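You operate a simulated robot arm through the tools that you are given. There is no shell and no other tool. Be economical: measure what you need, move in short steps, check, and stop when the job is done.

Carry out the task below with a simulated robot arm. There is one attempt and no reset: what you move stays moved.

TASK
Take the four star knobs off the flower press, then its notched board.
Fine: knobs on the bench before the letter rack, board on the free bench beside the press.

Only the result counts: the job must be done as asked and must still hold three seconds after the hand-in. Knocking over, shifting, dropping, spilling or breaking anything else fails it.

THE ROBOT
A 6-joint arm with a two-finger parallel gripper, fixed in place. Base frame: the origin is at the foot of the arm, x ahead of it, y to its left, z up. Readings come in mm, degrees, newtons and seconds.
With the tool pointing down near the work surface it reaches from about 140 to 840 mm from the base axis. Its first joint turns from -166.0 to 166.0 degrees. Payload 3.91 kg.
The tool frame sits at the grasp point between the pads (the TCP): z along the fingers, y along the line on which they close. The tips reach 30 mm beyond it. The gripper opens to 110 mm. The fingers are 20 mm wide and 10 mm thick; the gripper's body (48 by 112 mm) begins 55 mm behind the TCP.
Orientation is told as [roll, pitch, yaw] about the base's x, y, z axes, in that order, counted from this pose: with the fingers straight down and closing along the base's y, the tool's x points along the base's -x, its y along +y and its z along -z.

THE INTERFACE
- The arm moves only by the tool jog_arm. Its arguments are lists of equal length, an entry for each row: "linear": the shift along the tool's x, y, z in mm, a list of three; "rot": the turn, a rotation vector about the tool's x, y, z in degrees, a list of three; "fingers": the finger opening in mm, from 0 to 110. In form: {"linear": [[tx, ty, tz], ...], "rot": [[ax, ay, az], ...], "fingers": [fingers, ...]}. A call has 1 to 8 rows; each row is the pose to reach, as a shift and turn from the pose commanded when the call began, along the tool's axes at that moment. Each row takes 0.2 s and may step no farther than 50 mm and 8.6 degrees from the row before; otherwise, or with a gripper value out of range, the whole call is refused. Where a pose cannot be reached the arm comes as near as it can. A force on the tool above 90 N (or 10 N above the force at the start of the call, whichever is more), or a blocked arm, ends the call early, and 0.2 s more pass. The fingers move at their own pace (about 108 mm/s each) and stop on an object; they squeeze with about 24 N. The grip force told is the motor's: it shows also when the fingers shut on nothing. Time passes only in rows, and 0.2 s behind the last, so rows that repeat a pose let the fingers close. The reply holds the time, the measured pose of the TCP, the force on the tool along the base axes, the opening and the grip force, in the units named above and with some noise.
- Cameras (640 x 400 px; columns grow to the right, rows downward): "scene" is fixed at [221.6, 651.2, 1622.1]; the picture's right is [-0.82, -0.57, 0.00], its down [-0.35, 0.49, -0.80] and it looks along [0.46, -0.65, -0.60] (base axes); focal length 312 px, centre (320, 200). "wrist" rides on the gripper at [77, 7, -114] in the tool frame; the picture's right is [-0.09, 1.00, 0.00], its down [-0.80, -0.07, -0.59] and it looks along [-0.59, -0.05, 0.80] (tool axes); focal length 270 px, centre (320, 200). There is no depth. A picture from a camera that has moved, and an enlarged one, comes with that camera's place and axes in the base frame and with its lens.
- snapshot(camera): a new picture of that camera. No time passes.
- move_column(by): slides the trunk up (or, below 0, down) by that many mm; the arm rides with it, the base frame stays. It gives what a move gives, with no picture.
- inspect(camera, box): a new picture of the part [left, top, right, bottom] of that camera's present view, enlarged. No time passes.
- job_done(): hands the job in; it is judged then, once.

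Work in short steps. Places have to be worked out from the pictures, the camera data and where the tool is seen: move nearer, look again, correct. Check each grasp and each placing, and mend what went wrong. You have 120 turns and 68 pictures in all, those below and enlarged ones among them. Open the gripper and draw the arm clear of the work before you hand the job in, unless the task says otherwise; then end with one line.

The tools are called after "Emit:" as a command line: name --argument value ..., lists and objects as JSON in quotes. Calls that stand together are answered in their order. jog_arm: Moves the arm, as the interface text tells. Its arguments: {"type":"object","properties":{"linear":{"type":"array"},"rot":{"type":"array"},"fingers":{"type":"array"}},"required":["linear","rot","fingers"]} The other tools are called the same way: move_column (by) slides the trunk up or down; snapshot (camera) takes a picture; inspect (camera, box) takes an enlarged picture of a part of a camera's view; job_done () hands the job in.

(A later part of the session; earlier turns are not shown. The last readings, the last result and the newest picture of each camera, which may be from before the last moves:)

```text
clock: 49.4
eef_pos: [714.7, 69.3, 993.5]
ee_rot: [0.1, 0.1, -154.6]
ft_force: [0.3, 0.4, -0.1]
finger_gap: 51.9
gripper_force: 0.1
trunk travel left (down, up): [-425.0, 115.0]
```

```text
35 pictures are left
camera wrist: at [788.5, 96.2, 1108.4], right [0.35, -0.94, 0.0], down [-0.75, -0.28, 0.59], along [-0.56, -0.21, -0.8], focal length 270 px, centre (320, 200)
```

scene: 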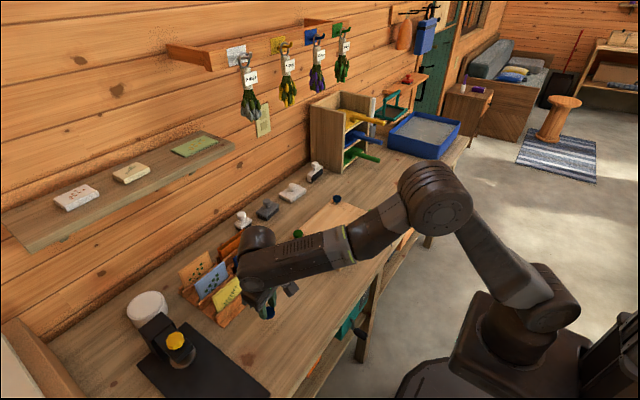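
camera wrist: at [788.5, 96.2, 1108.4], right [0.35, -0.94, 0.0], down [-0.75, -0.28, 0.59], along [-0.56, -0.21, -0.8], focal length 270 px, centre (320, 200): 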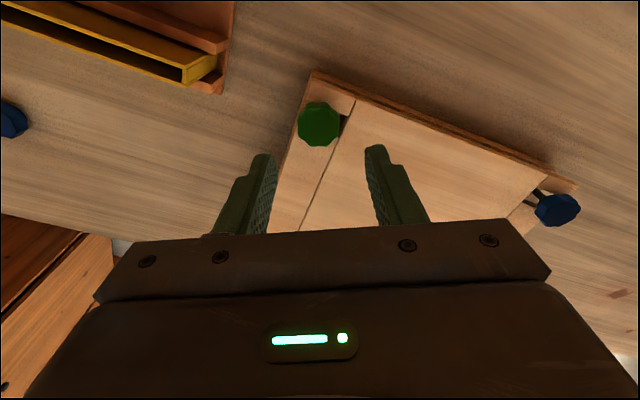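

Yaw −154° is reachable; the green knob computes to (717, 69.6). I descend, grip, and turn 34° counter-clockwise holding height to see the thread sense.

Emit:
jog_arm --linear '[[1.8, 0.9, 30], [1.8, 0.9, 50], [1.8, 0.9, 59], [1.8, 0.9, 59], [1.8, 0.9, 59], [1.8, 0.9, 59]]' --rot '[[0, 0, 0], [0, 0, 0], [0, 0, 0], [0, 0, 0], [0, 0, 0], [0, 0, 0]]' --fingers '[52, 52, 52, 20, 20, 20]'

Emit:
jog_arm --linear '[[0, 0, 0], [0, 0, 0], [0, 0, 0], [0, 0, 0]]' --rot '[[0, 0, -8.5], [0, 0, -17], [0, 0, -25.5], [0, 0, -34]]' --fingers '[20, 20, 20, 20]'

Emit:
inspect --camera "scene" --box '[280, 190, 400, 270]'

```text
clock: 50.8
eef_pos: [715.4, 69.8, 933.9]
ee_rot: [0.0, 0.0, -154.4]
ft_force: [-7.0, 6.2, -0.7]
finger_gap: 28.5
gripper_force: 24.0
trunk travel left (down, up): [-425.0, 115.0]
```

```text
clock: 51.8
eef_pos: [714.9, 70.0, 934.7]
ee_rot: [-0.1, 0.0, -120.3]
ft_force: [-11.3, 11.9, -1.3]
finger_gap: 28.5
gripper_force: 24.5
trunk travel left (down, up): [-425.0, 115.0]
```

```text
5.00 times, centred on (340, 230) of scene
camera zoom: at [221.6, 651.2, 1622.1], right [-0.82, -0.57, 0.0], down [-0.35, 0.49, -0.8], along [0.46, -0.65, -0.6], focal length 1560 px, centre (220, 50)
```

zoom: 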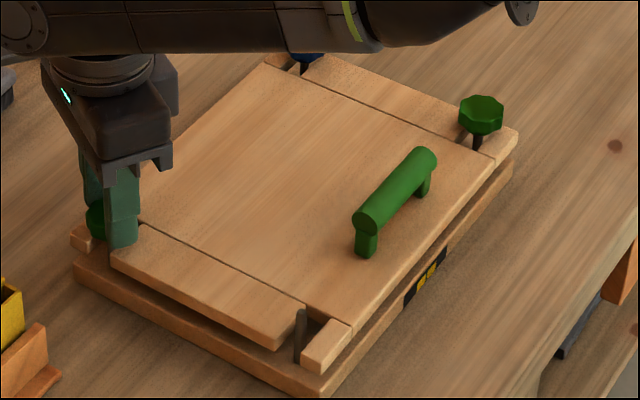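

A second indicator segment has lit. Side load suggests the axis is a mm or two −x, +y; I correct that and continue turning to see the z trend.

Emit:
jog_arm --linear '[[0.5, -2.1, 0], [0.5, -2.1, 0], [0.5, -2.1, 0], [0.5, -2.1, 0], [0.5, -2.1, 0], [0.5, -2.1, 0], [0.5, -2.1, 0], [0.5, -2.1, 0]]' --rot '[[0, 0, -8.5], [0, 0, -17], [0, 0, -25.5], [0, 0, -34], [0, 0, -42.5], [0, 0, -51], [0, 0, -59.5], [0, 0, -68]]' --fingers '[20, 20, 20, 20, 20, 20, 20, 20]'

Emit:
inspect --camera "scene" --box '[360, 232, 384, 254]'

```text
clock: 53.6
eef_pos: [716.0, 69.6, 936.0]
ee_rot: [-0.1, -0.1, -52.3]
ft_force: [4.3, 1.2, 1.0]
finger_gap: 28.7
gripper_force: 24.6
trunk travel left (down, up): [-425.0, 115.0]
```

```text
16.00 times, centred on (372, 243) of scene
camera zoom: at [221.6, 651.2, 1622.1], right [-0.82, -0.57, 0.0], down [-0.35, 0.49, -0.8], along [0.46, -0.65, -0.6], focal length 4992 px, centre (-512, -488)
```

zoom: 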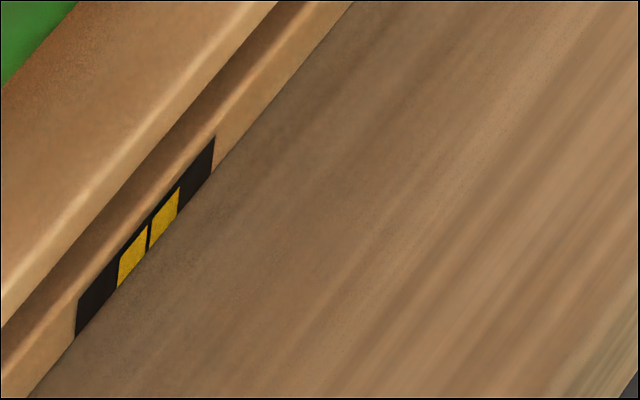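

z seems to creep up (933.9 → 936). I turn another 68° and then probe with a small lift.

Emit:
jog_arm --linear '[[0, 0, 0], [0, 0, 0], [0, 0, 0], [0, 0, 0], [0, 0, 0], [0, 0, 0], [0, 0, 0], [0, 0, 0]]' --rot '[[0, 0, -8.5], [0, 0, -17], [0, 0, -25.5], [0, 0, -34], [0, 0, -42.5], [0, 0, -51], [0, 0, -59.5], [0, 0, -68]]' --fingers '[20, 20, 20, 20, 20, 20, 20, 20]'

Emit:
jog_arm --linear '[[0, 0, -1], [0, 0, -2.5]]' --rot '[[0, 0, 0], [0, 0, 0]]' --fingers '[20, 20]'

Emit:
inspect --camera "scene" --box '[280, 205, 340, 255]'

```text
clock: 55.4
eef_pos: [715.1, 70.0, 935.9]
ee_rot: [0.0, 0.0, 15.8]
ft_force: [5.2, 0.7, 6.2]
finger_gap: 28.3
gripper_force: 24.1
trunk travel left (down, up): [-425.0, 115.0]
```

```text
clock: 56.0
eef_pos: [714.7, 70.4, 936.7]
ee_rot: [0.0, 0.1, 15.6]
ft_force: [6.3, 1.3, -1.6]
finger_gap: 28.6
gripper_force: 24.2
trunk travel left (down, up): [-425.0, 115.0]
```

```text
8.00 times, centred on (310, 230) of scene
camera zoom: at [221.6, 651.2, 1622.1], right [-0.82, -0.57, 0.0], down [-0.35, 0.49, -0.8], along [0.46, -0.65, -0.6], focal length 2496 px, centre (400, -40)
```

zoom: 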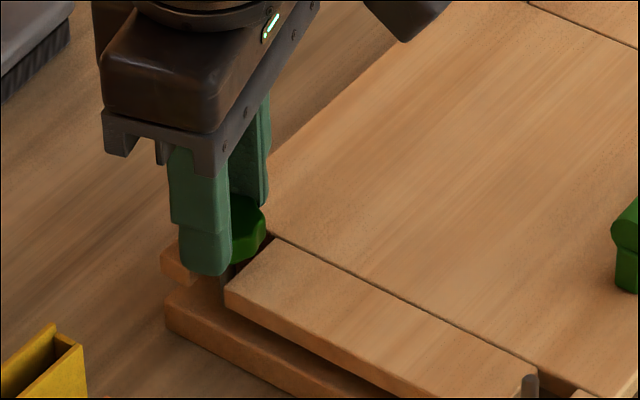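

CCW raises the green knob too. I continue to yaw ~160° with slight lift, then open, rotate back and regrip.

Emit:
jog_arm --linear '[[0, 0, -0.1], [0, 0, -0.3], [0, 0, -0.4], [0, 0, -0.5], [0, 0, -0.6], [0, 0, -0.8], [0, 0, -0.9], [0, 0, -1]]' --rot '[[0, 0, -8.5], [0, 0, -17], [0, 0, -25.5], [0, 0, -34], [0, 0, -42.5], [0, 0, -51], [0, 0, -59.5], [0, 0, -68]]' --fingers '[20, 20, 20, 20, 20, 20, 20, 20]'

Emit:
jog_arm --linear '[[0, 0, -0.1], [0, 0, -0.3], [0, 0, -0.4], [0, 0, -0.5], [0, 0, -0.6], [0, 0, -0.8], [0, 0, -0.9], [0, 0, -1]]' --rot '[[0, 0, -8.5], [0, 0, -17], [0, 0, -25.5], [0, 0, -34], [0, 0, -42.5], [0, 0, -51], [0, 0, -59.5], [0, 0, -68]]' --fingers '[20, 20, 20, 20, 20, 20, 20, 20]'

Emit:
jog_arm --linear '[[0, 0, 0], [0, 0, 0], [0, 0, 0]]' --rot '[[0, 0, -8], [0, 0, -8], [0, 0, -8]]' --fingers '[20, 50, 50]'

```text
clock: 57.8
eef_pos: [714.4, 69.6, 938.2]
ee_rot: [0.1, 0.0, 83.6]
ft_force: [-3.8, 0.6, -6.7]
finger_gap: 28.5
gripper_force: 24.2
trunk travel left (down, up): [-425.0, 115.0]
```

```text
clock: 59.6
eef_pos: [715.6, 69.8, 938.7]
ee_rot: [0.0, 0.0, 151.7]
ft_force: [-5.2, 0.9, -12.7]
finger_gap: 28.4
gripper_force: 24.2
trunk travel left (down, up): [-425.0, 115.0]
```

```text
clock: 60.4
eef_pos: [714.3, 70.2, 939.3]
ee_rot: [0.0, 0.1, 159.6]
ft_force: [-0.3, 0.3, 0.2]
finger_gap: 50.3
gripper_force: 0.2
trunk travel left (down, up): [-425.0, 115.0]
```

Rotate back open by 204° and do the second stroke.

Emit:
jog_arm --linear '[[0, 0, 0], [0, 0, 0], [0, 0, 0], [0, 0, 0], [0, 0, 0], [0, 0, 0], [0, 0, 0], [0, 0, 0]]' --rot '[[0, 0, 8.5], [0, 0, 17], [0, 0, 25.5], [0, 0, 34], [0, 0, 42.5], [0, 0, 51], [0, 0, 59.5], [0, 0, 68]]' --fingers '[52, 52, 52, 52, 52, 52, 52, 52]'

Emit:
jog_arm --linear '[[0, 0, 0], [0, 0, 0], [0, 0, 0], [0, 0, 0], [0, 0, 0], [0, 0, 0], [0, 0, 0], [0, 0, 0]]' --rot '[[0, 0, 8.5], [0, 0, 17], [0, 0, 25.5], [0, 0, 34], [0, 0, 42.5], [0, 0, 51], [0, 0, 59.5], [0, 0, 68]]' --fingers '[52, 52, 52, 52, 52, 52, 52, 52]'

Emit:
jog_arm --linear '[[0, 0, 0], [0, 0, 0], [0, 0, 0], [0, 0, 0], [0, 0, 0], [0, 0, 0], [0, 0, 0], [0, 0, 0]]' --rot '[[0, 0, 8.5], [0, 0, 17], [0, 0, 25.5], [0, 0, 34], [0, 0, 42.5], [0, 0, 51], [0, 0, 59.5], [0, 0, 68]]' --fingers '[52, 52, 52, 52, 52, 52, 52, 52]'

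Emit:
jog_arm --linear '[[0, 0, 0], [0, 0, 0], [0, 0, 0], [0, 0, 0], [0, 0, -0.3], [0, 0, -0.4], [0, 0, -0.5], [0, 0, -0.6]]' --rot '[[0, 0, 0], [0, 0, 0], [0, 0, -8.5], [0, 0, -17], [0, 0, -25.5], [0, 0, -34], [0, 0, -42.5], [0, 0, -51]]' --fingers '[20, 20, 20, 20, 20, 20, 20, 20]'

Emit:
jog_arm --linear '[[0, 0, -0.1], [0, 0, -0.3], [0, 0, -0.4], [0, 0, -0.5], [0, 0, -0.6], [0, 0, -0.8], [0, 0, -0.9], [0, 0, -1]]' --rot '[[0, 0, -8.5], [0, 0, -17], [0, 0, -25.5], [0, 0, -34], [0, 0, -42.5], [0, 0, -51], [0, 0, -59.5], [0, 0, -68]]' --fingers '[20, 20, 20, 20, 20, 20, 20, 20]'

Emit:
jog_arm --linear '[[0, 0, -1], [0, 0, -3]]' --rot '[[0, 0, 0], [0, 0, 0]]' --fingers '[20, 20]'

```text
clock: 62.2
eef_pos: [715.3, 71.0, 939.5]
ee_rot: [0.1, 0.1, 91.4]
ft_force: [0.6, 0.4, -1.0]
finger_gap: 52.2
gripper_force: 0.0
trunk travel left (down, up): [-425.0, 115.0]
```

```text
clock: 64.0
eef_pos: [714.8, 69.7, 938.7]
ee_rot: [0.0, 0.0, 23.5]
ft_force: [-0.4, 0.6, -0.3]
finger_gap: 51.8
gripper_force: 0.0
trunk travel left (down, up): [-425.0, 115.0]
```

```text
clock: 65.8
eef_pos: [713.8, 71.2, 940.1]
ee_rot: [0.1, -0.1, -44.5]
ft_force: [0.1, 0.6, 0.5]
finger_gap: 51.9
gripper_force: 0.0
trunk travel left (down, up): [-425.0, 115.0]
```

```text
clock: 67.6
eef_pos: [714.5, 70.6, 939.5]
ee_rot: [-0.1, 0.0, 6.8]
ft_force: [0.2, -0.1, 0.3]
finger_gap: 30.7
gripper_force: 23.8
trunk travel left (down, up): [-425.0, 115.0]
```

```text
clock: 69.4
eef_pos: [716.1, 69.9, 940.5]
ee_rot: [0.0, 0.0, 74.7]
ft_force: [-0.1, -0.3, -0.2]
finger_gap: 30.6
gripper_force: 23.4
trunk travel left (down, up): [-425.0, 115.0]
```

```text
clock: 70.0
eef_pos: [715.5, 70.3, 943.9]
ee_rot: [0.0, 0.1, 74.6]
ft_force: [0.4, 0.5, -0.6]
finger_gap: 30.5
gripper_force: 23.8
trunk travel left (down, up): [-425.0, 115.0]
```

No force: the green knob is free. I lift it and check.

Emit:
jog_arm --linear '[[0, 0, -10], [0, 0, -30], [0, 0, -52]]' --rot '[[0, 0, 0], [0, 0, 0], [0, 0, 0]]' --fingers '[20, 20, 20]'

Emit:
inspect --camera "scene" --box '[240, 180, 400, 280]'

```text
clock: 70.8
eef_pos: [714.1, 70.0, 996.9]
ee_rot: [0.0, 0.0, 74.6]
ft_force: [-0.2, 0.5, -0.4]
finger_gap: 30.5
gripper_force: 23.8
trunk travel left (down, up): [-425.0, 115.0]
```

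```text
4.00 times, centred on (320, 230) of scene
camera zoom: at [221.6, 651.2, 1622.1], right [-0.82, -0.57, 0.0], down [-0.35, 0.49, -0.8], along [0.46, -0.65, -0.6], focal length 1248 px, centre (320, 80)
```

zoom: 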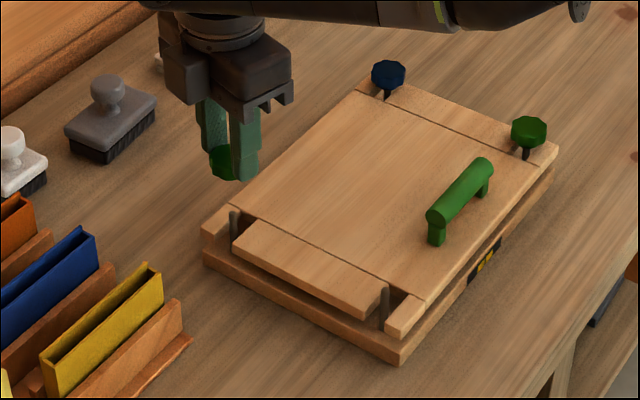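

The knob is off. I carry it back and over to (600, 275), then descend to just above the contact height.

Emit:
jog_arm --linear '[[10, 37, 0], [20, 74, 0], [30.6, 110.9, 0], [-8.9, 121.8, 0], [-48.4, 132.7, 0], [-87.9, 143.6, 0], [-127.4, 154.5, 0], [-167, 165.4, 0]]' --rot '[[0, 0, 8.5], [0, 0, 17], [0, 0, 25.5], [0, 0, 34], [0, 0, 42.5], [0, 0, 51], [0, 0, 59.5], [0, 0, 68]]' --fingers '[20, 20, 20, 20, 20, 20, 20, 20]'

Emit:
jog_arm --linear '[[0, 0, 40], [0, 0, 75], [0, 0, 94], [0, 0, 98]]' --rot '[[0, 0, 0], [0, 0, 0], [0, 0, 0], [0, 0, 0]]' --fingers '[20, 20, 20, 20]'

Emit:
jog_arm --linear '[[0, 0, 1], [0, 0, 2]]' --rot '[[0, 0, 0], [0, 0, 0]]' --fingers '[20, 20]'

Emit:
jog_arm --linear '[[0, 0, 1], [0, 0, 2]]' --rot '[[0, 0, 0], [0, 0, 0]]' --fingers '[20, 20]'

```text
clock: 72.6
eef_pos: [599.6, 276.9, 995.3]
ee_rot: [0.0, -0.1, 6.5]
ft_force: [0.0, 0.4, 0.5]
finger_gap: 30.5
gripper_force: 24.0
trunk travel left (down, up): [-425.0, 115.0]
```

```text
clock: 73.6
eef_pos: [597.8, 275.0, 897.6]
ee_rot: [0.0, 0.0, 6.5]
ft_force: [-0.4, -0.8, -0.5]
finger_gap: 30.6
gripper_force: 23.7
trunk travel left (down, up): [-425.0, 115.0]
```

```text
clock: 74.2
eef_pos: [599.1, 274.1, 895.5]
ee_rot: [-0.1, 0.0, 6.6]
ft_force: [0.4, -0.6, 0.5]
finger_gap: 30.3
gripper_force: 23.9
trunk travel left (down, up): [-425.0, 115.0]
```

```text
clock: 74.8
eef_pos: [598.9, 275.5, 891.9]
ee_rot: [0.0, 0.0, 6.6]
ft_force: [-0.7, -0.2, -0.2]
finger_gap: 30.6
gripper_force: 23.9
trunk travel left (down, up): [-425.0, 115.0]
```

No contact yet; lower a few more millimetres.

Emit:
jog_arm --linear '[[0, 0, 1], [0, 0, 2]]' --rot '[[0, 0, 0], [0, 0, 0]]' --fingers '[20, 20]'

Emit:
jog_arm --linear '[[0, 0, 1], [0, 0, 2]]' --rot '[[0, 0, 0], [0, 0, 0]]' --fingers '[20, 20]'

```text
clock: 75.4
eef_pos: [599.9, 275.4, 891.3]
ee_rot: [-0.1, 0.0, 6.6]
ft_force: [0.6, 0.1, -1.1]
finger_gap: 30.2
gripper_force: 23.8
trunk travel left (down, up): [-425.0, 115.0]
```

```text
clock: 76.0
eef_pos: [600.8, 275.4, 890.8]
ee_rot: [0.1, 0.0, 6.5]
ft_force: [0.7, 0.2, 0.3]
finger_gap: 30.5
gripper_force: 24.3
trunk travel left (down, up): [-425.0, 115.0]
```

Emit:
jog_arm --linear '[[0, 0, 1], [0, 0, 2]]' --rot '[[0, 0, 0], [0, 0, 0]]' --fingers '[20, 20]'

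Emit:
jog_arm --linear '[[0, 0, 1], [0, 0, 2]]' --rot '[[0, 0, 0], [0, 0, 0]]' --fingers '[20, 20]'

```text
clock: 76.6
eef_pos: [600.2, 275.6, 889.4]
ee_rot: [0.1, -0.1, 6.6]
ft_force: [2.5, 0.5, 6.7]
finger_gap: 30.6
gripper_force: 24.5
trunk travel left (down, up): [-425.0, 115.0]
```

```text
clock: 77.2
eef_pos: [599.8, 275.6, 887.9]
ee_rot: [0.1, -0.3, 6.5]
ft_force: [6.7, 0.2, 17.9]
finger_gap: 30.6
gripper_force: 24.0
trunk travel left (down, up): [-425.0, 115.0]
```

Contact confirmed. Open, rise, and check.

Emit:
jog_arm --linear '[[0, 0, -1.5], [0, 0, -1.5], [0, 0, -1.5], [0, 0, -40], [0, 0, -80], [0, 0, -108]]' --rot '[[0, 0, 0], [0, 0, 0], [0, 0, 0], [0, 0, 0], [0, 0, 0], [0, 0, 0]]' --fingers '[20, 50, 50, 50, 50, 50]'

Emit:
snapshot --camera "wrist"

```text
clock: 78.6
eef_pos: [598.1, 273.5, 993.2]
ee_rot: [0.0, 0.0, 6.6]
ft_force: [-0.1, -0.1, 0.6]
finger_gap: 50.0
gripper_force: 0.1
trunk travel left (down, up): [-425.0, 115.0]
```

```text
30 pictures are left
camera wrist: at [523.7, 272.7, 1108.6], right [-0.03, 1.0, 0.0], down [0.8, 0.02, 0.59], along [0.59, 0.02, -0.8], focal length 270 px, centre (320, 200)
```

wrist: 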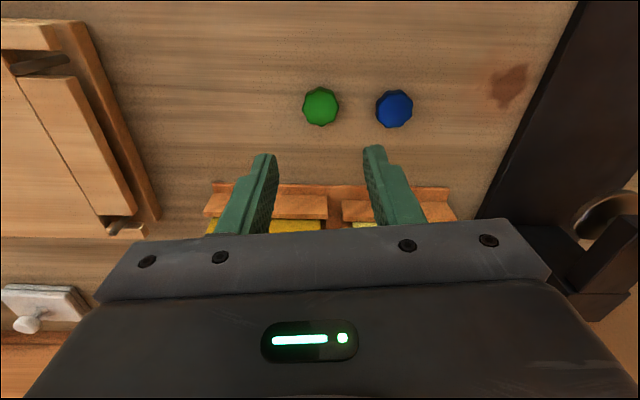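

Both stand fine. Now to the near green knob (~(565, −171)), turning to yaw ≈ −154° on the way.

Emit:
jog_arm --linear '[[8.5, -43.9, 0], [17, -87.8, 0], [25.5, -131.7, 0], [34, -175.6, 0], [42.5, -219.5, 0], [51, -263.4, 0], [59.5, -307.3, 0], [68, -351, 0]]' --rot '[[0, 0, 8.5], [0, 0, 17], [0, 0, 25.5], [0, 0, 34], [0, 0, 42.5], [0, 0, 51], [0, 0, 59.5], [0, 0, 68]]' --fingers '[52, 52, 52, 52, 52, 52, 52, 52]'

Emit:
jog_arm --linear '[[-10, -6, 0], [-20, -12, 0], [-30, -18, 0], [-40, -25, 0], [-50, -31, 0], [-60, -37, 0], [-68, -43, 0], [-74.9, -48.6, 0]]' --rot '[[0, 0, 8.5], [0, 0, 17], [0, 0, 25.5], [0, 0, 34], [0, 0, 42.5], [0, 0, 51], [0, 0, 59.5], [0, 0, 68]]' --fingers '[52, 52, 52, 52, 52, 52, 52, 52]'

Emit:
jog_arm --linear '[[0, 0, 0], [0, 0, 0], [0, 0, 0]]' --rot '[[0, 0, 8.5], [0, 0, 17], [0, 0, 25.5]]' --fingers '[52, 52, 52]'

Emit:
snapshot --camera "wrist"

```text
clock: 80.4
eef_pos: [571.8, -79.7, 993.1]
ee_rot: [-0.1, 0.0, -61.6]
ft_force: [0.0, -1.1, 0.1]
finger_gap: 52.1
gripper_force: 0.1
trunk travel left (down, up): [-425.0, 115.0]
```

```text
clock: 82.2
eef_pos: [566.2, -171.4, 993.1]
ee_rot: [0.0, -0.1, -129.5]
ft_force: [0.0, -0.6, -0.7]
finger_gap: 52.2
gripper_force: 0.1
trunk travel left (down, up): [-425.0, 115.0]
```

```text
clock: 83.0
eef_pos: [565.8, -169.6, 993.9]
ee_rot: [0.1, 0.0, -154.9]
ft_force: [0.6, 0.3, -0.4]
finger_gap: 52.1
gripper_force: 0.0
trunk travel left (down, up): [-425.0, 115.0]
```

```text
29 pictures are left
camera wrist: at [639.8, -143.7, 1108.4], right [0.34, -0.94, 0.0], down [-0.76, -0.27, 0.59], along [-0.56, -0.2, -0.8], focal length 270 px, centre (320, 200)
```

wrist: 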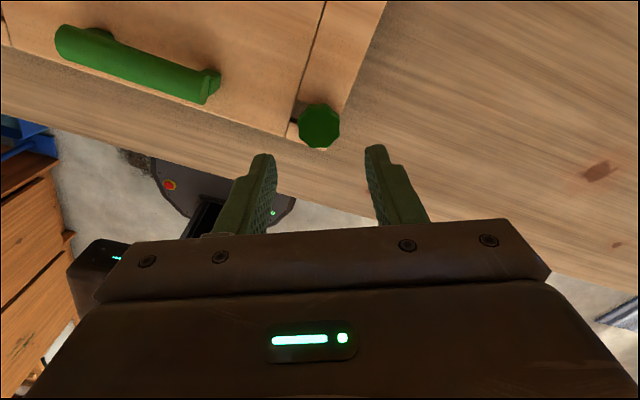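

The knob appears where the previous green one did relative to the tool, so no lateral correction. Descend, grip and turn a full stroke.

Emit:
jog_arm --linear '[[0, 0, 30], [0, 0, 50], [0, 0, 59], [0, 0, 59], [0, 0, 59], [0, 0, 59]]' --rot '[[0, 0, 0], [0, 0, 0], [0, 0, 0], [0, 0, 0], [0, 0, 0], [0, 0, 0]]' --fingers '[52, 52, 52, 20, 20, 20]'

Emit:
jog_arm --linear '[[0, 0, 0], [0, 0, 0], [0, 0, 0], [0, 0, 0], [0, 0, 0], [0, 0, 0], [0, 0, 0], [0, 0, 0]]' --rot '[[0, 0, -8.5], [0, 0, -17], [0, 0, -25.5], [0, 0, -34], [0, 0, -42.5], [0, 0, -51], [0, 0, -59.5], [0, 0, -68]]' --fingers '[20, 20, 20, 20, 20, 20, 20, 20]'

```text
clock: 84.4
eef_pos: [566.3, -168.8, 934.8]
ee_rot: [0.0, 0.0, -154.9]
ft_force: [-0.9, 3.4, -0.6]
finger_gap: 28.4
gripper_force: 24.0
trunk travel left (down, up): [-425.0, 115.0]
```

```text
clock: 86.2
eef_pos: [565.3, -169.1, 934.1]
ee_rot: [0.0, 0.1, -86.6]
ft_force: [-4.8, 13.1, -1.3]
finger_gap: 28.7
gripper_force: 23.7
trunk travel left (down, up): [-425.0, 115.0]
```

Gripped; slight side load toward +y, so I shift 1.5 mm and continue the stroke.

Emit:
jog_arm --linear '[[1.5, -0.4, 0], [1.5, -0.4, -0.2], [1.5, -0.4, -0.2], [1.5, -0.4, -0.3], [1.5, -0.4, -0.4], [1.5, -0.4, -0.4], [1.5, -0.4, -0.5], [1.5, -0.4, -0.6]]' --rot '[[0, 0, -8.5], [0, 0, -17], [0, 0, -25.5], [0, 0, -34], [0, 0, -42.5], [0, 0, -51], [0, 0, -59.5], [0, 0, -68]]' --fingers '[20, 20, 20, 20, 20, 20, 20, 20]'

Emit:
jog_arm --linear '[[0, 0, 0], [0, 0, -0.2], [0, 0, -0.2], [0, 0, -0.3], [0, 0, -0.4], [0, 0, -0.4], [0, 0, -0.5], [0, 0, -0.6]]' --rot '[[0, 0, -8.5], [0, 0, -17], [0, 0, -25.5], [0, 0, -34], [0, 0, -42.5], [0, 0, -51], [0, 0, -59.5], [0, 0, -68]]' --fingers '[20, 20, 20, 20, 20, 20, 20, 20]'

Emit:
jog_arm --linear '[[0, 0, 0], [0, 0, -0.2], [0, 0, -0.2], [0, 0, -0.3], [0, 0, -0.4], [0, 0, -0.4], [0, 0, -0.5], [0, 0, -0.6]]' --rot '[[0, 0, -8.5], [0, 0, -17], [0, 0, -25.5], [0, 0, -34], [0, 0, -42.5], [0, 0, -51], [0, 0, -59.5], [0, 0, -68]]' --fingers '[20, 20, 20, 20, 20, 20, 20, 20]'

Emit:
inspect --camera "scene" --box '[320, 190, 400, 260]'

```text
clock: 88.0
eef_pos: [563.1, -168.9, 934.6]
ee_rot: [0.0, 0.1, -18.9]
ft_force: [-3.1, -6.2, -0.2]
finger_gap: 28.3
gripper_force: 23.6
trunk travel left (down, up): [-425.0, 115.0]
```

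```text
clock: 89.8
eef_pos: [565.0, -170.3, 936.8]
ee_rot: [0.0, 0.0, 49.1]
ft_force: [-7.4, -11.1, -0.3]
finger_gap: 28.6
gripper_force: 24.2
trunk travel left (down, up): [-425.0, 115.0]
```

```text
clock: 91.6
eef_pos: [564.4, -170.1, 936.4]
ee_rot: [0.0, 0.0, 117.2]
ft_force: [-1.7, -10.7, 2.7]
finger_gap: 28.6
gripper_force: 23.7
trunk travel left (down, up): [-425.0, 115.0]
```

```text
5.71 times, centred on (360, 225) of scene
camera zoom: at [221.6, 651.2, 1622.1], right [-0.82, -0.57, 0.0], down [-0.35, 0.49, -0.8], along [0.46, -0.65, -0.6], focal length 1783 px, centre (91, 57)
```

zoom: 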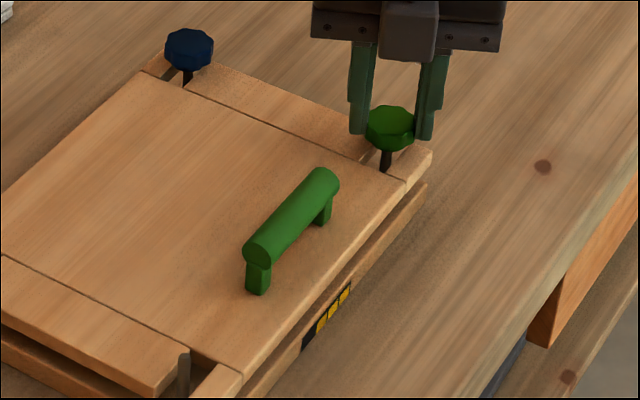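

Third segment lit; the knob climbs. Finish this stroke, go back open, regrip, turn on and probe a lift.

Emit:
jog_arm --linear '[[0, 0, 0], [0, 0, -0.2], [0, 0, -0.2], [0, 0, -0.3], [0, 0, -0.4], [0, 0, -0.4], [0, 0, -0.4]]' --rot '[[0, 0, -8.5], [0, 0, -17], [0, 0, -25.5], [0, 0, -34], [0, 0, -42.5], [0, 0, -42.5], [0, 0, -42.5]]' --fingers '[20, 20, 20, 20, 20, 50, 50]'

Emit:
jog_arm --linear '[[0, 0, -1], [0, 0, -1], [0, 0, -1], [0, 0, -1], [0, 0, -1], [0, 0, -1], [0, 0, -1], [0, 0, -1]]' --rot '[[0, 0, 8.5], [0, 0, 17], [0, 0, 25.5], [0, 0, 34], [0, 0, 42.5], [0, 0, 51], [0, 0, 59.5], [0, 0, 68]]' --fingers '[52, 52, 52, 52, 52, 52, 52, 52]'

Emit:
jog_arm --linear '[[0, 0, 0], [0, 0, 0], [0, 0, 0], [0, 0, 0], [0, 0, 0], [0, 0, 0], [0, 0, 0], [0, 0, 0]]' --rot '[[0, 0, 8.5], [0, 0, 17], [0, 0, 25.5], [0, 0, 34], [0, 0, 42.5], [0, 0, 51], [0, 0, 59.5], [0, 0, 68]]' --fingers '[52, 52, 52, 52, 52, 52, 52, 52]'

Emit:
jog_arm --linear '[[0, 0, 0], [0, 0, 0], [0, 0, 0], [0, 0, 0], [0, 0, -0.3], [0, 0, -0.4], [0, 0, -0.5], [0, 0, -0.6]]' --rot '[[0, 0, 0], [0, 0, 0], [0, 0, -8.5], [0, 0, -17], [0, 0, -25.5], [0, 0, -34], [0, 0, -42.5], [0, 0, -51]]' --fingers '[20, 20, 20, 20, 20, 20, 20, 20]'

Emit:
jog_arm --linear '[[0, 0, -0.1], [0, 0, -0.3], [0, 0, -0.4], [0, 0, -0.5], [0, 0, -0.6], [0, 0, -0.8], [0, 0, -0.9], [0, 0, -1]]' --rot '[[0, 0, -8.5], [0, 0, -17], [0, 0, -25.5], [0, 0, -34], [0, 0, -42.5], [0, 0, -51], [0, 0, -59.5], [0, 0, -68]]' --fingers '[20, 20, 20, 20, 20, 20, 20, 20]'

Emit:
jog_arm --linear '[[0, 0, -1], [0, 0, -3]]' --rot '[[0, 0, 0], [0, 0, 0]]' --fingers '[20, 20]'

```text
clock: 93.2
eef_pos: [565.1, -168.9, 936.4]
ee_rot: [0.0, 0.0, 159.5]
ft_force: [-0.3, 0.6, -0.6]
finger_gap: 50.2
gripper_force: 0.0
trunk travel left (down, up): [-425.0, 115.0]
```

```text
clock: 95.0
eef_pos: [565.7, -169.8, 938.5]
ee_rot: [0.0, 0.1, 91.5]
ft_force: [-0.5, 0.0, -0.3]
finger_gap: 52.0
gripper_force: 0.0
trunk travel left (down, up): [-425.0, 115.0]
```

```text
clock: 96.8
eef_pos: [564.0, -168.8, 937.7]
ee_rot: [-0.1, -0.1, 23.5]
ft_force: [-0.4, 0.1, 0.0]
finger_gap: 52.0
gripper_force: 0.1
trunk travel left (down, up): [-425.0, 115.0]
```

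```text
clock: 98.6
eef_pos: [565.0, -167.9, 937.9]
ee_rot: [0.1, -0.1, 74.8]
ft_force: [-0.6, -1.1, 0.3]
finger_gap: 28.5
gripper_force: 23.6
trunk travel left (down, up): [-425.0, 115.0]
```

```text
clock: 100.4
eef_pos: [565.4, -168.6, 939.9]
ee_rot: [-0.1, -0.1, 142.6]
ft_force: [-0.8, -0.3, 0.3]
finger_gap: 28.5
gripper_force: 23.8
trunk travel left (down, up): [-425.0, 115.0]
```

```text
clock: 101.0
eef_pos: [565.8, -168.0, 942.3]
ee_rot: [0.0, 0.0, 142.6]
ft_force: [-0.3, -2.0, -0.4]
finger_gap: 28.3
gripper_force: 24.1
trunk travel left (down, up): [-425.0, 115.0]
```

Free. Lift and carry it to a second row at (540, 310), turning back on the way, then descend near contact.

Emit:
jog_arm --linear '[[0, 0, -10], [0, 0, -30], [0, 0, -52]]' --rot '[[0, 0, 0], [0, 0, 0], [0, 0, 0]]' --fingers '[20, 20, 20]'

Emit:
jog_arm --linear '[[-19.4, -22.9, 0], [-38.8, -45.8, 0], [-58.1, -68.7, 0], [-77.5, -91.7, 0], [-96.9, -114.6, 0], [-116.3, -137.5, 0], [-135.6, -160.4, 0], [-155, -183.3, 0]]' --rot '[[0, 0, 8.5], [0, 0, 17], [0, 0, 25.5], [0, 0, 34], [0, 0, 42.5], [0, 0, 51], [0, 0, 59.5], [0, 0, 68]]' --fingers '[20, 20, 20, 20, 20, 20, 20, 20]'

Emit:
jog_arm --linear '[[-28.4, 9.5, 0], [-56.7, 19, 0], [-85.1, 28.5, 0], [-113.5, 38, 0], [-141.8, 47.6, 0], [-170.2, 57.1, 0], [-198.5, 66.6, 0], [-226.9, 76.1, 0]]' --rot '[[0, 0, 8.5], [0, 0, 17], [0, 0, 25.5], [0, 0, 34], [0, 0, 42.5], [0, 0, 51], [0, 0, 59.5], [0, 0, 68]]' --fingers '[20, 20, 20, 20, 20, 20, 20, 20]'

Emit:
jog_arm --linear '[[0, 0, 40], [0, 0, 75], [0, 0, 95], [0, 0, 100]]' --rot '[[0, 0, 0], [0, 0, 0], [0, 0, 0], [0, 0, 0]]' --fingers '[20, 20, 20, 20]'

Emit:
jog_arm --linear '[[0, 0, 1], [0, 0, 2]]' --rot '[[0, 0, 0], [0, 0, 0]]' --fingers '[20, 20]'

Emit:
snapshot --camera "wrist"

```text
clock: 101.8
eef_pos: [565.6, -167.4, 993.5]
ee_rot: [0.0, 0.0, 142.6]
ft_force: [-0.3, 0.0, -0.9]
finger_gap: 28.4
gripper_force: 24.2
trunk travel left (down, up): [-425.0, 115.0]
```

```text
clock: 103.6
eef_pos: [552.6, 72.3, 995.8]
ee_rot: [0.0, 0.1, 74.5]
ft_force: [0.8, 0.4, -1.1]
finger_gap: 28.4
gripper_force: 23.6
trunk travel left (down, up): [-425.0, 115.0]
```

```text
clock: 105.4
eef_pos: [539.6, 309.8, 995.5]
ee_rot: [0.0, 0.0, 6.5]
ft_force: [0.0, 0.2, -0.4]
finger_gap: 28.4
gripper_force: 24.4
trunk travel left (down, up): [-425.0, 115.0]
```

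```text
clock: 106.4
eef_pos: [541.1, 310.9, 893.4]
ee_rot: [-0.1, -0.1, 6.6]
ft_force: [0.6, -0.4, -0.8]
finger_gap: 28.5
gripper_force: 24.6
trunk travel left (down, up): [-425.0, 115.0]
```

```text
clock: 107.0
eef_pos: [539.8, 310.8, 892.9]
ee_rot: [0.1, 0.0, 6.6]
ft_force: [-0.7, 0.1, 0.3]
finger_gap: 28.4
gripper_force: 24.2
trunk travel left (down, up): [-425.0, 115.0]
```

```text
27 pictures are left
camera wrist: at [464.5, 308.2, 1007.2], right [-0.03, 1.0, 0.0], down [0.8, 0.02, 0.59], along [0.59, 0.02, -0.8], focal length 270 px, centre (320, 200)
```

wrist: 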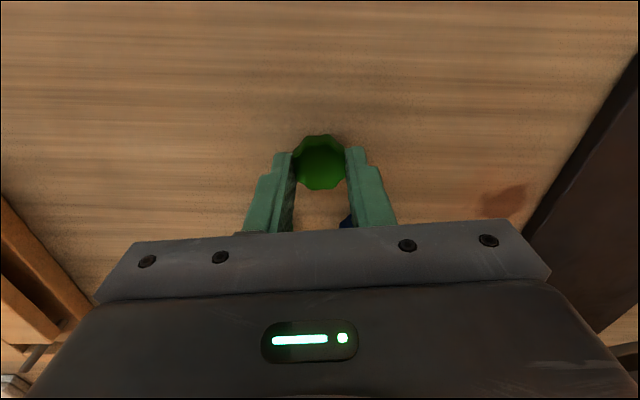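

Knob held, blue one visible beyond and clear. I lower on in small calls until contact.

Emit:
jog_arm --linear '[[0, 0, 1], [0, 0, 2]]' --rot '[[0, 0, 0], [0, 0, 0]]' --fingers '[20, 20]'

Emit:
jog_arm --linear '[[0, 0, 1], [0, 0, 2]]' --rot '[[0, 0, 0], [0, 0, 0]]' --fingers '[20, 20]'

```text
clock: 107.6
eef_pos: [540.4, 309.9, 891.0]
ee_rot: [0.0, -0.1, 6.6]
ft_force: [0.0, 0.4, -0.2]
finger_gap: 28.6
gripper_force: 23.9
trunk travel left (down, up): [-425.0, 115.0]
```

```text
clock: 108.2
eef_pos: [541.1, 309.2, 888.0]
ee_rot: [0.0, 0.1, 6.5]
ft_force: [0.4, 0.5, 0.5]
finger_gap: 28.2
gripper_force: 23.4
trunk travel left (down, up): [-425.0, 115.0]
```

Emit:
jog_arm --linear '[[0, 0, 1], [0, 0, 2]]' --rot '[[0, 0, 0], [0, 0, 0]]' --fingers '[20, 20]'

Emit:
jog_arm --linear '[[0, 0, 0.7], [0, 0, 1.5]]' --rot '[[0, 0, 0], [0, 0, 0]]' --fingers '[20, 20]'

```text
clock: 108.8
eef_pos: [539.5, 309.9, 886.8]
ee_rot: [0.1, 0.0, 6.6]
ft_force: [-1.5, -2.4, 11.2]
finger_gap: 28.3
gripper_force: 24.1
trunk travel left (down, up): [-425.0, 115.0]
```

```text
clock: 109.4
eef_pos: [540.5, 309.0, 886.1]
ee_rot: [0.1, -0.2, 6.7]
ft_force: [1.8, -3.4, 18.7]
finger_gap: 28.5
gripper_force: 24.3
trunk travel left (down, up): [-425.0, 115.0]
```

Down. Release, rise, check, and move to the far blue knob (~(715, −170)).

Emit:
jog_arm --linear '[[0, 0, -1.5], [0, 0, -1.5], [0, 0, -1.5], [0, 0, -40], [0, 0, -80], [0, 0, -109]]' --rot '[[0, 0, 0], [0, 0, 0], [0, 0, 0], [0, 0, 0], [0, 0, 0], [0, 0, 0]]' --fingers '[20, 50, 50, 50, 50, 50]'

Emit:
snapshot --camera "wrist"

Emit:
jog_arm --linear '[[5.5, -47.7, 0], [11, -95.3, 0], [16.6, -143, 0], [22.1, -190.7, 0], [27.6, -238.3, 0], [33.2, -286, 0], [38.7, -333.6, 0], [44.2, -381.3, 0]]' --rot '[[0, 0, 8.5], [0, 0, 17], [0, 0, 25.5], [0, 0, 34], [0, 0, 42.5], [0, 0, 51], [0, 0, 59.5], [0, 0, 68]]' --fingers '[52, 52, 52, 52, 52, 52, 52, 52]'

Emit:
jog_arm --linear '[[-21, 13.5, 0], [-42, 26.9, 0], [-63, 40.4, 0], [-84, 53.9, 0], [-105, 67.3, 0], [-126, 80.8, 0], [-147, 94.2, 0], [-168.1, 107.7, 0]]' --rot '[[0, 0, 8.5], [0, 0, 17], [0, 0, 25.5], [0, 0, 34], [0, 0, 42.5], [0, 0, 51], [0, 0, 59.5], [0, 0, 68]]' --fingers '[52, 52, 52, 52, 52, 52, 52, 52]'

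Emit:
jog_arm --linear '[[0, 0, 0], [0, 0, 0], [0, 0, 0]]' --rot '[[0, 0, 8.5], [0, 0, 17], [0, 0, 25.5]]' --fingers '[52, 52, 52]'

Emit:
snapshot --camera "wrist"

```text
clock: 110.8
eef_pos: [539.3, 309.2, 992.9]
ee_rot: [0.0, 0.0, 6.6]
ft_force: [0.3, 0.2, 0.1]
finger_gap: 50.1
gripper_force: 0.0
trunk travel left (down, up): [-425.0, 115.0]
```

```text
26 pictures are left
camera wrist: at [463.2, 307.6, 1108.7], right [-0.03, 1.0, 0.0], down [0.8, 0.02, 0.59], along [0.59, 0.02, -0.8], focal length 270 px, centre (320, 200)
```

wrist: 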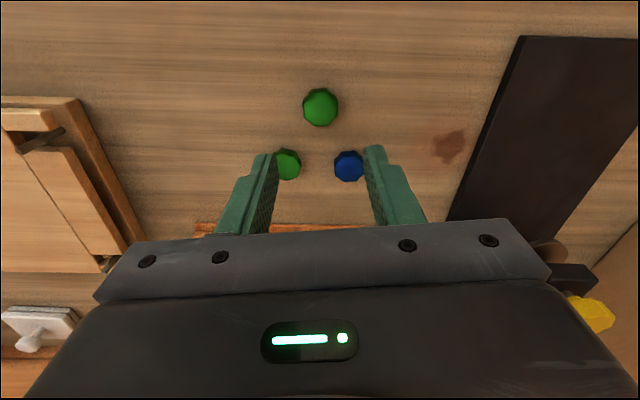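

```text
clock: 112.6
eef_pos: [540.5, -76.7, 993.6]
ee_rot: [0.0, 0.0, -61.5]
ft_force: [0.6, 0.5, 0.2]
finger_gap: 52.1
gripper_force: 0.0
trunk travel left (down, up): [-425.0, 115.0]
```

```text
clock: 114.4
eef_pos: [715.1, -169.6, 993.1]
ee_rot: [0.0, 0.0, -129.6]
ft_force: [0.3, -0.9, -0.4]
finger_gap: 52.0
gripper_force: 0.0
trunk travel left (down, up): [-425.0, 115.0]
```

```text
clock: 115.2
eef_pos: [716.2, -169.4, 994.2]
ee_rot: [0.0, 0.0, -155.1]
ft_force: [0.5, -0.4, -0.3]
finger_gap: 51.9
gripper_force: 0.0
trunk travel left (down, up): [-425.0, 115.0]
```

```text
25 pictures are left
camera wrist: at [789.1, -143.2, 1108.8], right [0.34, -0.94, 0.0], down [-0.76, -0.27, 0.59], along [-0.56, -0.2, -0.8], focal length 270 px, centre (320, 200)
```

wrist: 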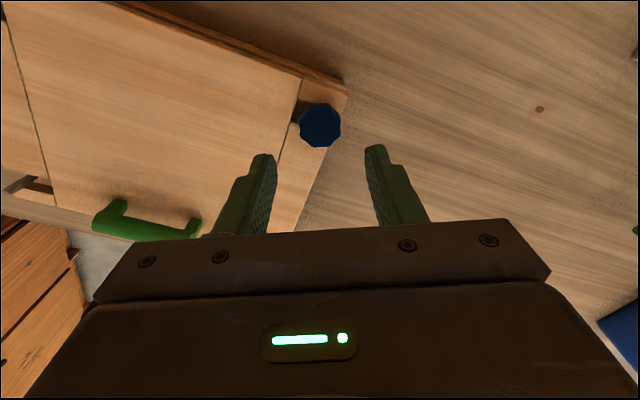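

Aligned over the last knob. Descend, grip and do the full stroke.

Emit:
jog_arm --linear '[[0, -0.8, 30], [0, -0.8, 50], [0, -0.8, 59], [0, -0.8, 59], [0, -0.8, 59], [0, -0.8, 59]]' --rot '[[0, 0, 0], [0, 0, 0], [0, 0, 0], [0, 0, 0], [0, 0, 0], [0, 0, 0]]' --fingers '[52, 52, 52, 20, 20, 20]'

Emit:
jog_arm --linear '[[0, 0, 0], [0, 0, 0], [0, 0, 0], [0, 0, 0], [0, 0, 0], [0, 0, 0], [0, 0, 0], [0, 0, 0]]' --rot '[[0, 0, -8.5], [0, 0, -17], [0, 0, -25.5], [0, 0, -34], [0, 0, -42.5], [0, 0, -51], [0, 0, -59.5], [0, 0, -68]]' --fingers '[20, 20, 20, 20, 20, 20, 20, 20]'

Emit:
inspect --camera "scene" --box '[280, 170, 400, 260]'

```text
clock: 116.6
eef_pos: [715.9, -168.9, 935.6]
ee_rot: [0.0, 0.0, -154.9]
ft_force: [5.1, -3.1, -0.4]
finger_gap: 28.6
gripper_force: 23.9
trunk travel left (down, up): [-425.0, 115.0]
```

```text
clock: 118.4
eef_pos: [714.1, -169.5, 934.5]
ee_rot: [0.0, 0.0, -86.7]
ft_force: [3.2, 1.9, 4.8]
finger_gap: 28.6
gripper_force: 24.4
trunk travel left (down, up): [-425.0, 115.0]
```

```text
4.44 times, centred on (340, 215) of scene
camera zoom: at [221.6, 651.2, 1622.1], right [-0.82, -0.57, 0.0], down [-0.35, 0.49, -0.8], along [0.46, -0.65, -0.6], focal length 1387 px, centre (231, 133)
```

zoom: 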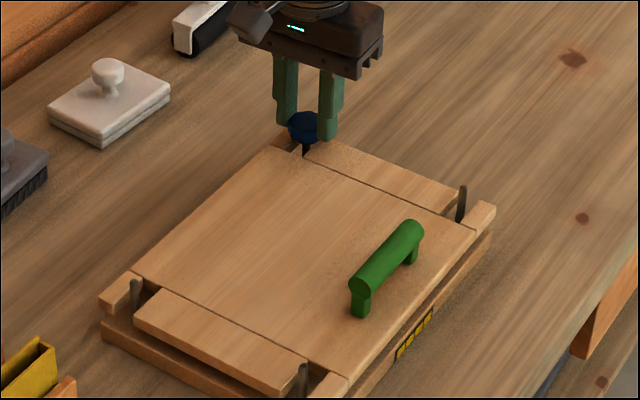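

Good: centred, all segments lit, Fz positive. Continue the stroke, then regrip and finish.

Emit:
jog_arm --linear '[[0, 0, 0], [0, 0, -0.2], [0, 0, -0.3], [0, 0, -0.4], [0, 0, -0.5], [0, 0, -0.6], [0, 0, -0.7], [0, 0, -0.8]]' --rot '[[0, 0, -8.5], [0, 0, -17], [0, 0, -25.5], [0, 0, -34], [0, 0, -42.5], [0, 0, -51], [0, 0, -59.5], [0, 0, -68]]' --fingers '[20, 20, 20, 20, 20, 20, 20, 20]'

Emit:
jog_arm --linear '[[0, 0, 0], [0, 0, -0.2], [0, 0, -0.2], [0, 0, -0.3], [0, 0, -0.4], [0, 0, -0.4], [0, 0, -0.5], [0, 0, -0.6]]' --rot '[[0, 0, -8.5], [0, 0, -17], [0, 0, -25.5], [0, 0, -34], [0, 0, -42.5], [0, 0, -51], [0, 0, -59.5], [0, 0, -68]]' --fingers '[20, 20, 20, 20, 20, 20, 20, 20]'

Emit:
jog_arm --linear '[[0, 0, 0], [0, 0, -0.2], [0, 0, -0.2], [0, 0, -0.3], [0, 0, -0.4], [0, 0, -0.4], [0, 0, -0.5], [0, 0, -0.6]]' --rot '[[0, 0, -8.5], [0, 0, -17], [0, 0, -25.5], [0, 0, -34], [0, 0, -42.5], [0, 0, -51], [0, 0, -59.5], [0, 0, -68]]' --fingers '[20, 20, 20, 20, 20, 20, 20, 20]'

Emit:
jog_arm --linear '[[0, 0, 0], [0, 0, -0.2], [0, 0, -0.2], [0, 0, -0.3], [0, 0, -0.4], [0, 0, -0.4], [0, 0, -0.4]]' --rot '[[0, 0, -8.5], [0, 0, -17], [0, 0, -25.5], [0, 0, -34], [0, 0, -42.5], [0, 0, -42.5], [0, 0, -42.5]]' --fingers '[20, 20, 20, 20, 20, 50, 50]'

Emit:
jog_arm --linear '[[0, 0, -1], [0, 0, -1], [0, 0, -1], [0, 0, -1], [0, 0, -1], [0, 0, -1], [0, 0, -1], [0, 0, -1]]' --rot '[[0, 0, 8.5], [0, 0, 17], [0, 0, 25.5], [0, 0, 34], [0, 0, 42.5], [0, 0, 51], [0, 0, 59.5], [0, 0, 68]]' --fingers '[52, 52, 52, 52, 52, 52, 52, 52]'

Emit:
jog_arm --linear '[[0, 0, 0], [0, 0, 0], [0, 0, 0], [0, 0, 0], [0, 0, 0], [0, 0, 0], [0, 0, 0], [0, 0, 0]]' --rot '[[0, 0, 8.5], [0, 0, 17], [0, 0, 25.5], [0, 0, 34], [0, 0, 42.5], [0, 0, 51], [0, 0, 59.5], [0, 0, 68]]' --fingers '[52, 52, 52, 52, 52, 52, 52, 52]'

Emit:
jog_arm --linear '[[0, 0, 0], [0, 0, 0], [0, 0, 0], [0, 0, 0], [0, 0, -0.3], [0, 0, -0.4], [0, 0, -0.5], [0, 0, -0.6]]' --rot '[[0, 0, 0], [0, 0, 0], [0, 0, -8.5], [0, 0, -17], [0, 0, -25.5], [0, 0, -34], [0, 0, -42.5], [0, 0, -51]]' --fingers '[20, 20, 20, 20, 20, 20, 20, 20]'

Emit:
jog_arm --linear '[[0, 0, -0.1], [0, 0, -0.3], [0, 0, -0.4], [0, 0, -0.5], [0, 0, -0.6], [0, 0, -0.8], [0, 0, -0.9], [0, 0, -1]]' --rot '[[0, 0, -8.5], [0, 0, -17], [0, 0, -25.5], [0, 0, -34], [0, 0, -42.5], [0, 0, -51], [0, 0, -59.5], [0, 0, -68]]' --fingers '[20, 20, 20, 20, 20, 20, 20, 20]'

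Emit:
jog_arm --linear '[[0, 0, -1], [0, 0, -3]]' --rot '[[0, 0, 0], [0, 0, 0]]' --fingers '[20, 20]'

```text
clock: 120.2
eef_pos: [714.5, -169.6, 935.5]
ee_rot: [0.1, 0.0, -18.8]
ft_force: [-3.7, 0.9, 2.1]
finger_gap: 28.5
gripper_force: 23.7
trunk travel left (down, up): [-425.0, 115.0]
```

```text
clock: 122.0
eef_pos: [713.6, -170.8, 937.8]
ee_rot: [-0.1, 0.0, 49.2]
ft_force: [-3.2, -7.3, 2.5]
finger_gap: 28.4
gripper_force: 24.0
trunk travel left (down, up): [-425.0, 115.0]
```

```text
clock: 123.8
eef_pos: [716.2, -170.8, 937.6]
ee_rot: [0.0, 0.1, 117.2]
ft_force: [4.1, -8.5, 4.8]
finger_gap: 28.1
gripper_force: 24.3
trunk travel left (down, up): [-425.0, 115.0]
```

```text
clock: 125.4
eef_pos: [713.7, -171.3, 937.3]
ee_rot: [0.0, -0.1, 159.7]
ft_force: [0.3, -0.4, 0.6]
finger_gap: 50.2
gripper_force: 0.1
trunk travel left (down, up): [-425.0, 115.0]
```

```text
clock: 127.2
eef_pos: [714.6, -170.6, 937.7]
ee_rot: [-0.1, 0.0, 91.4]
ft_force: [0.5, 0.4, 0.1]
finger_gap: 51.9
gripper_force: 0.1
trunk travel left (down, up): [-425.0, 115.0]
```

```text
clock: 129.0
eef_pos: [714.4, -168.7, 937.5]
ee_rot: [-0.1, 0.0, 23.5]
ft_force: [0.1, 0.4, -0.2]
finger_gap: 51.9
gripper_force: 0.1
trunk travel left (down, up): [-425.0, 115.0]
```

```text
clock: 130.8
eef_pos: [714.6, -169.1, 938.7]
ee_rot: [0.1, -0.1, 74.7]
ft_force: [0.0, -2.1, -1.7]
finger_gap: 28.6
gripper_force: 23.7
trunk travel left (down, up): [-425.0, 115.0]
```

```text
clock: 132.6
eef_pos: [714.0, -169.5, 940.2]
ee_rot: [0.1, 0.0, 142.8]
ft_force: [-0.5, 0.8, 1.3]
finger_gap: 28.5
gripper_force: 24.3
trunk travel left (down, up): [-425.0, 115.0]
```

```text
clock: 133.2
eef_pos: [714.4, -169.9, 944.1]
ee_rot: [0.0, 0.0, 142.5]
ft_force: [0.9, -0.5, -1.5]
finger_gap: 28.5
gripper_force: 23.9
trunk travel left (down, up): [-425.0, 115.0]
```

Free. Lift and carry to (540, 245), then descend near contact.

Emit:
jog_arm --linear '[[0, 0, -10], [0, 0, -30], [0, 0, -52]]' --rot '[[0, 0, 0], [0, 0, 0], [0, 0, 0]]' --fingers '[20, 20, 20]'

Emit:
jog_arm --linear '[[-24.9, 3.3, 0], [-49.7, 6.6, 0], [-74.6, 9.8, 0], [-99.5, 13.1, 0], [-124.3, 16.4, 0], [-149.2, 19.7, 0], [-174, 22.9, 0], [-198.9, 26.2, 0]]' --rot '[[0, 0, 8.5], [0, 0, 17], [0, 0, 25.5], [0, 0, 34], [0, 0, 42.5], [0, 0, 51], [0, 0, 59.5], [0, 0, 68]]' --fingers '[20, 20, 20, 20, 20, 20, 20, 20]'

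Emit:
jog_arm --linear '[[-38, 10.5, 0], [-75.9, 21, 0], [-113.9, 31.4, 0], [-151.9, 41.9, 0], [-189.8, 52.4, 0], [-227.8, 62.9, 0], [-265.7, 73.3, 0], [-303.7, 83.8, 0]]' --rot '[[0, 0, 8.5], [0, 0, 17], [0, 0, 25.5], [0, 0, 34], [0, 0, 42.5], [0, 0, 51], [0, 0, 59.5], [0, 0, 68]]' --fingers '[20, 20, 20, 20, 20, 20, 20, 20]'

Emit:
jog_arm --linear '[[0, 0, 40], [0, 0, 75], [0, 0, 95], [0, 0, 101]]' --rot '[[0, 0, 0], [0, 0, 0], [0, 0, 0], [0, 0, 0]]' --fingers '[20, 20, 20, 20]'

Emit:
jog_arm --linear '[[0, 0, 1], [0, 0, 2]]' --rot '[[0, 0, 0], [0, 0, 0]]' --fingers '[20, 20]'

Emit:
snapshot --camera "wrist"

```text
clock: 134.0
eef_pos: [715.7, -168.9, 994.8]
ee_rot: [0.0, 0.1, 142.6]
ft_force: [0.2, 0.3, -0.4]
finger_gap: 28.6
gripper_force: 24.1
trunk travel left (down, up): [-425.0, 115.0]
```

```text
clock: 135.8
eef_pos: [541.0, -67.7, 995.0]
ee_rot: [0.0, -0.1, 74.3]
ft_force: [0.8, 0.4, -0.4]
finger_gap: 28.4
gripper_force: 24.3
trunk travel left (down, up): [-425.0, 115.0]
```

```text
clock: 137.6
eef_pos: [540.5, 246.7, 994.7]
ee_rot: [0.0, -0.1, 6.4]
ft_force: [-0.6, 0.5, -0.2]
finger_gap: 28.8
gripper_force: 23.9
trunk travel left (down, up): [-425.0, 115.0]
```

```text
clock: 138.6
eef_pos: [540.7, 245.1, 894.6]
ee_rot: [0.0, 0.0, 6.6]
ft_force: [0.1, -0.4, 0.2]
finger_gap: 28.7
gripper_force: 23.7
trunk travel left (down, up): [-425.0, 115.0]
```

```text
clock: 139.2
eef_pos: [539.3, 245.6, 893.3]
ee_rot: [0.0, 0.0, 6.7]
ft_force: [0.0, -0.3, -0.7]
finger_gap: 28.4
gripper_force: 24.2
trunk travel left (down, up): [-425.0, 115.0]
```

```text
23 pictures are left
camera wrist: at [464.4, 244.0, 1006.9], right [-0.03, 1.0, 0.0], down [0.8, 0.02, 0.59], along [0.59, 0.02, -0.8], focal length 270 px, centre (320, 200)
```

wrist: 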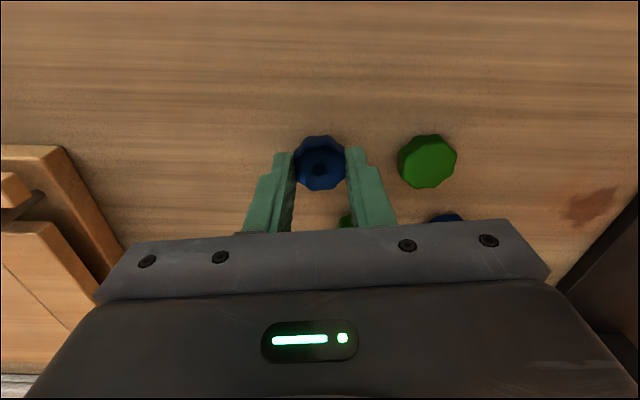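

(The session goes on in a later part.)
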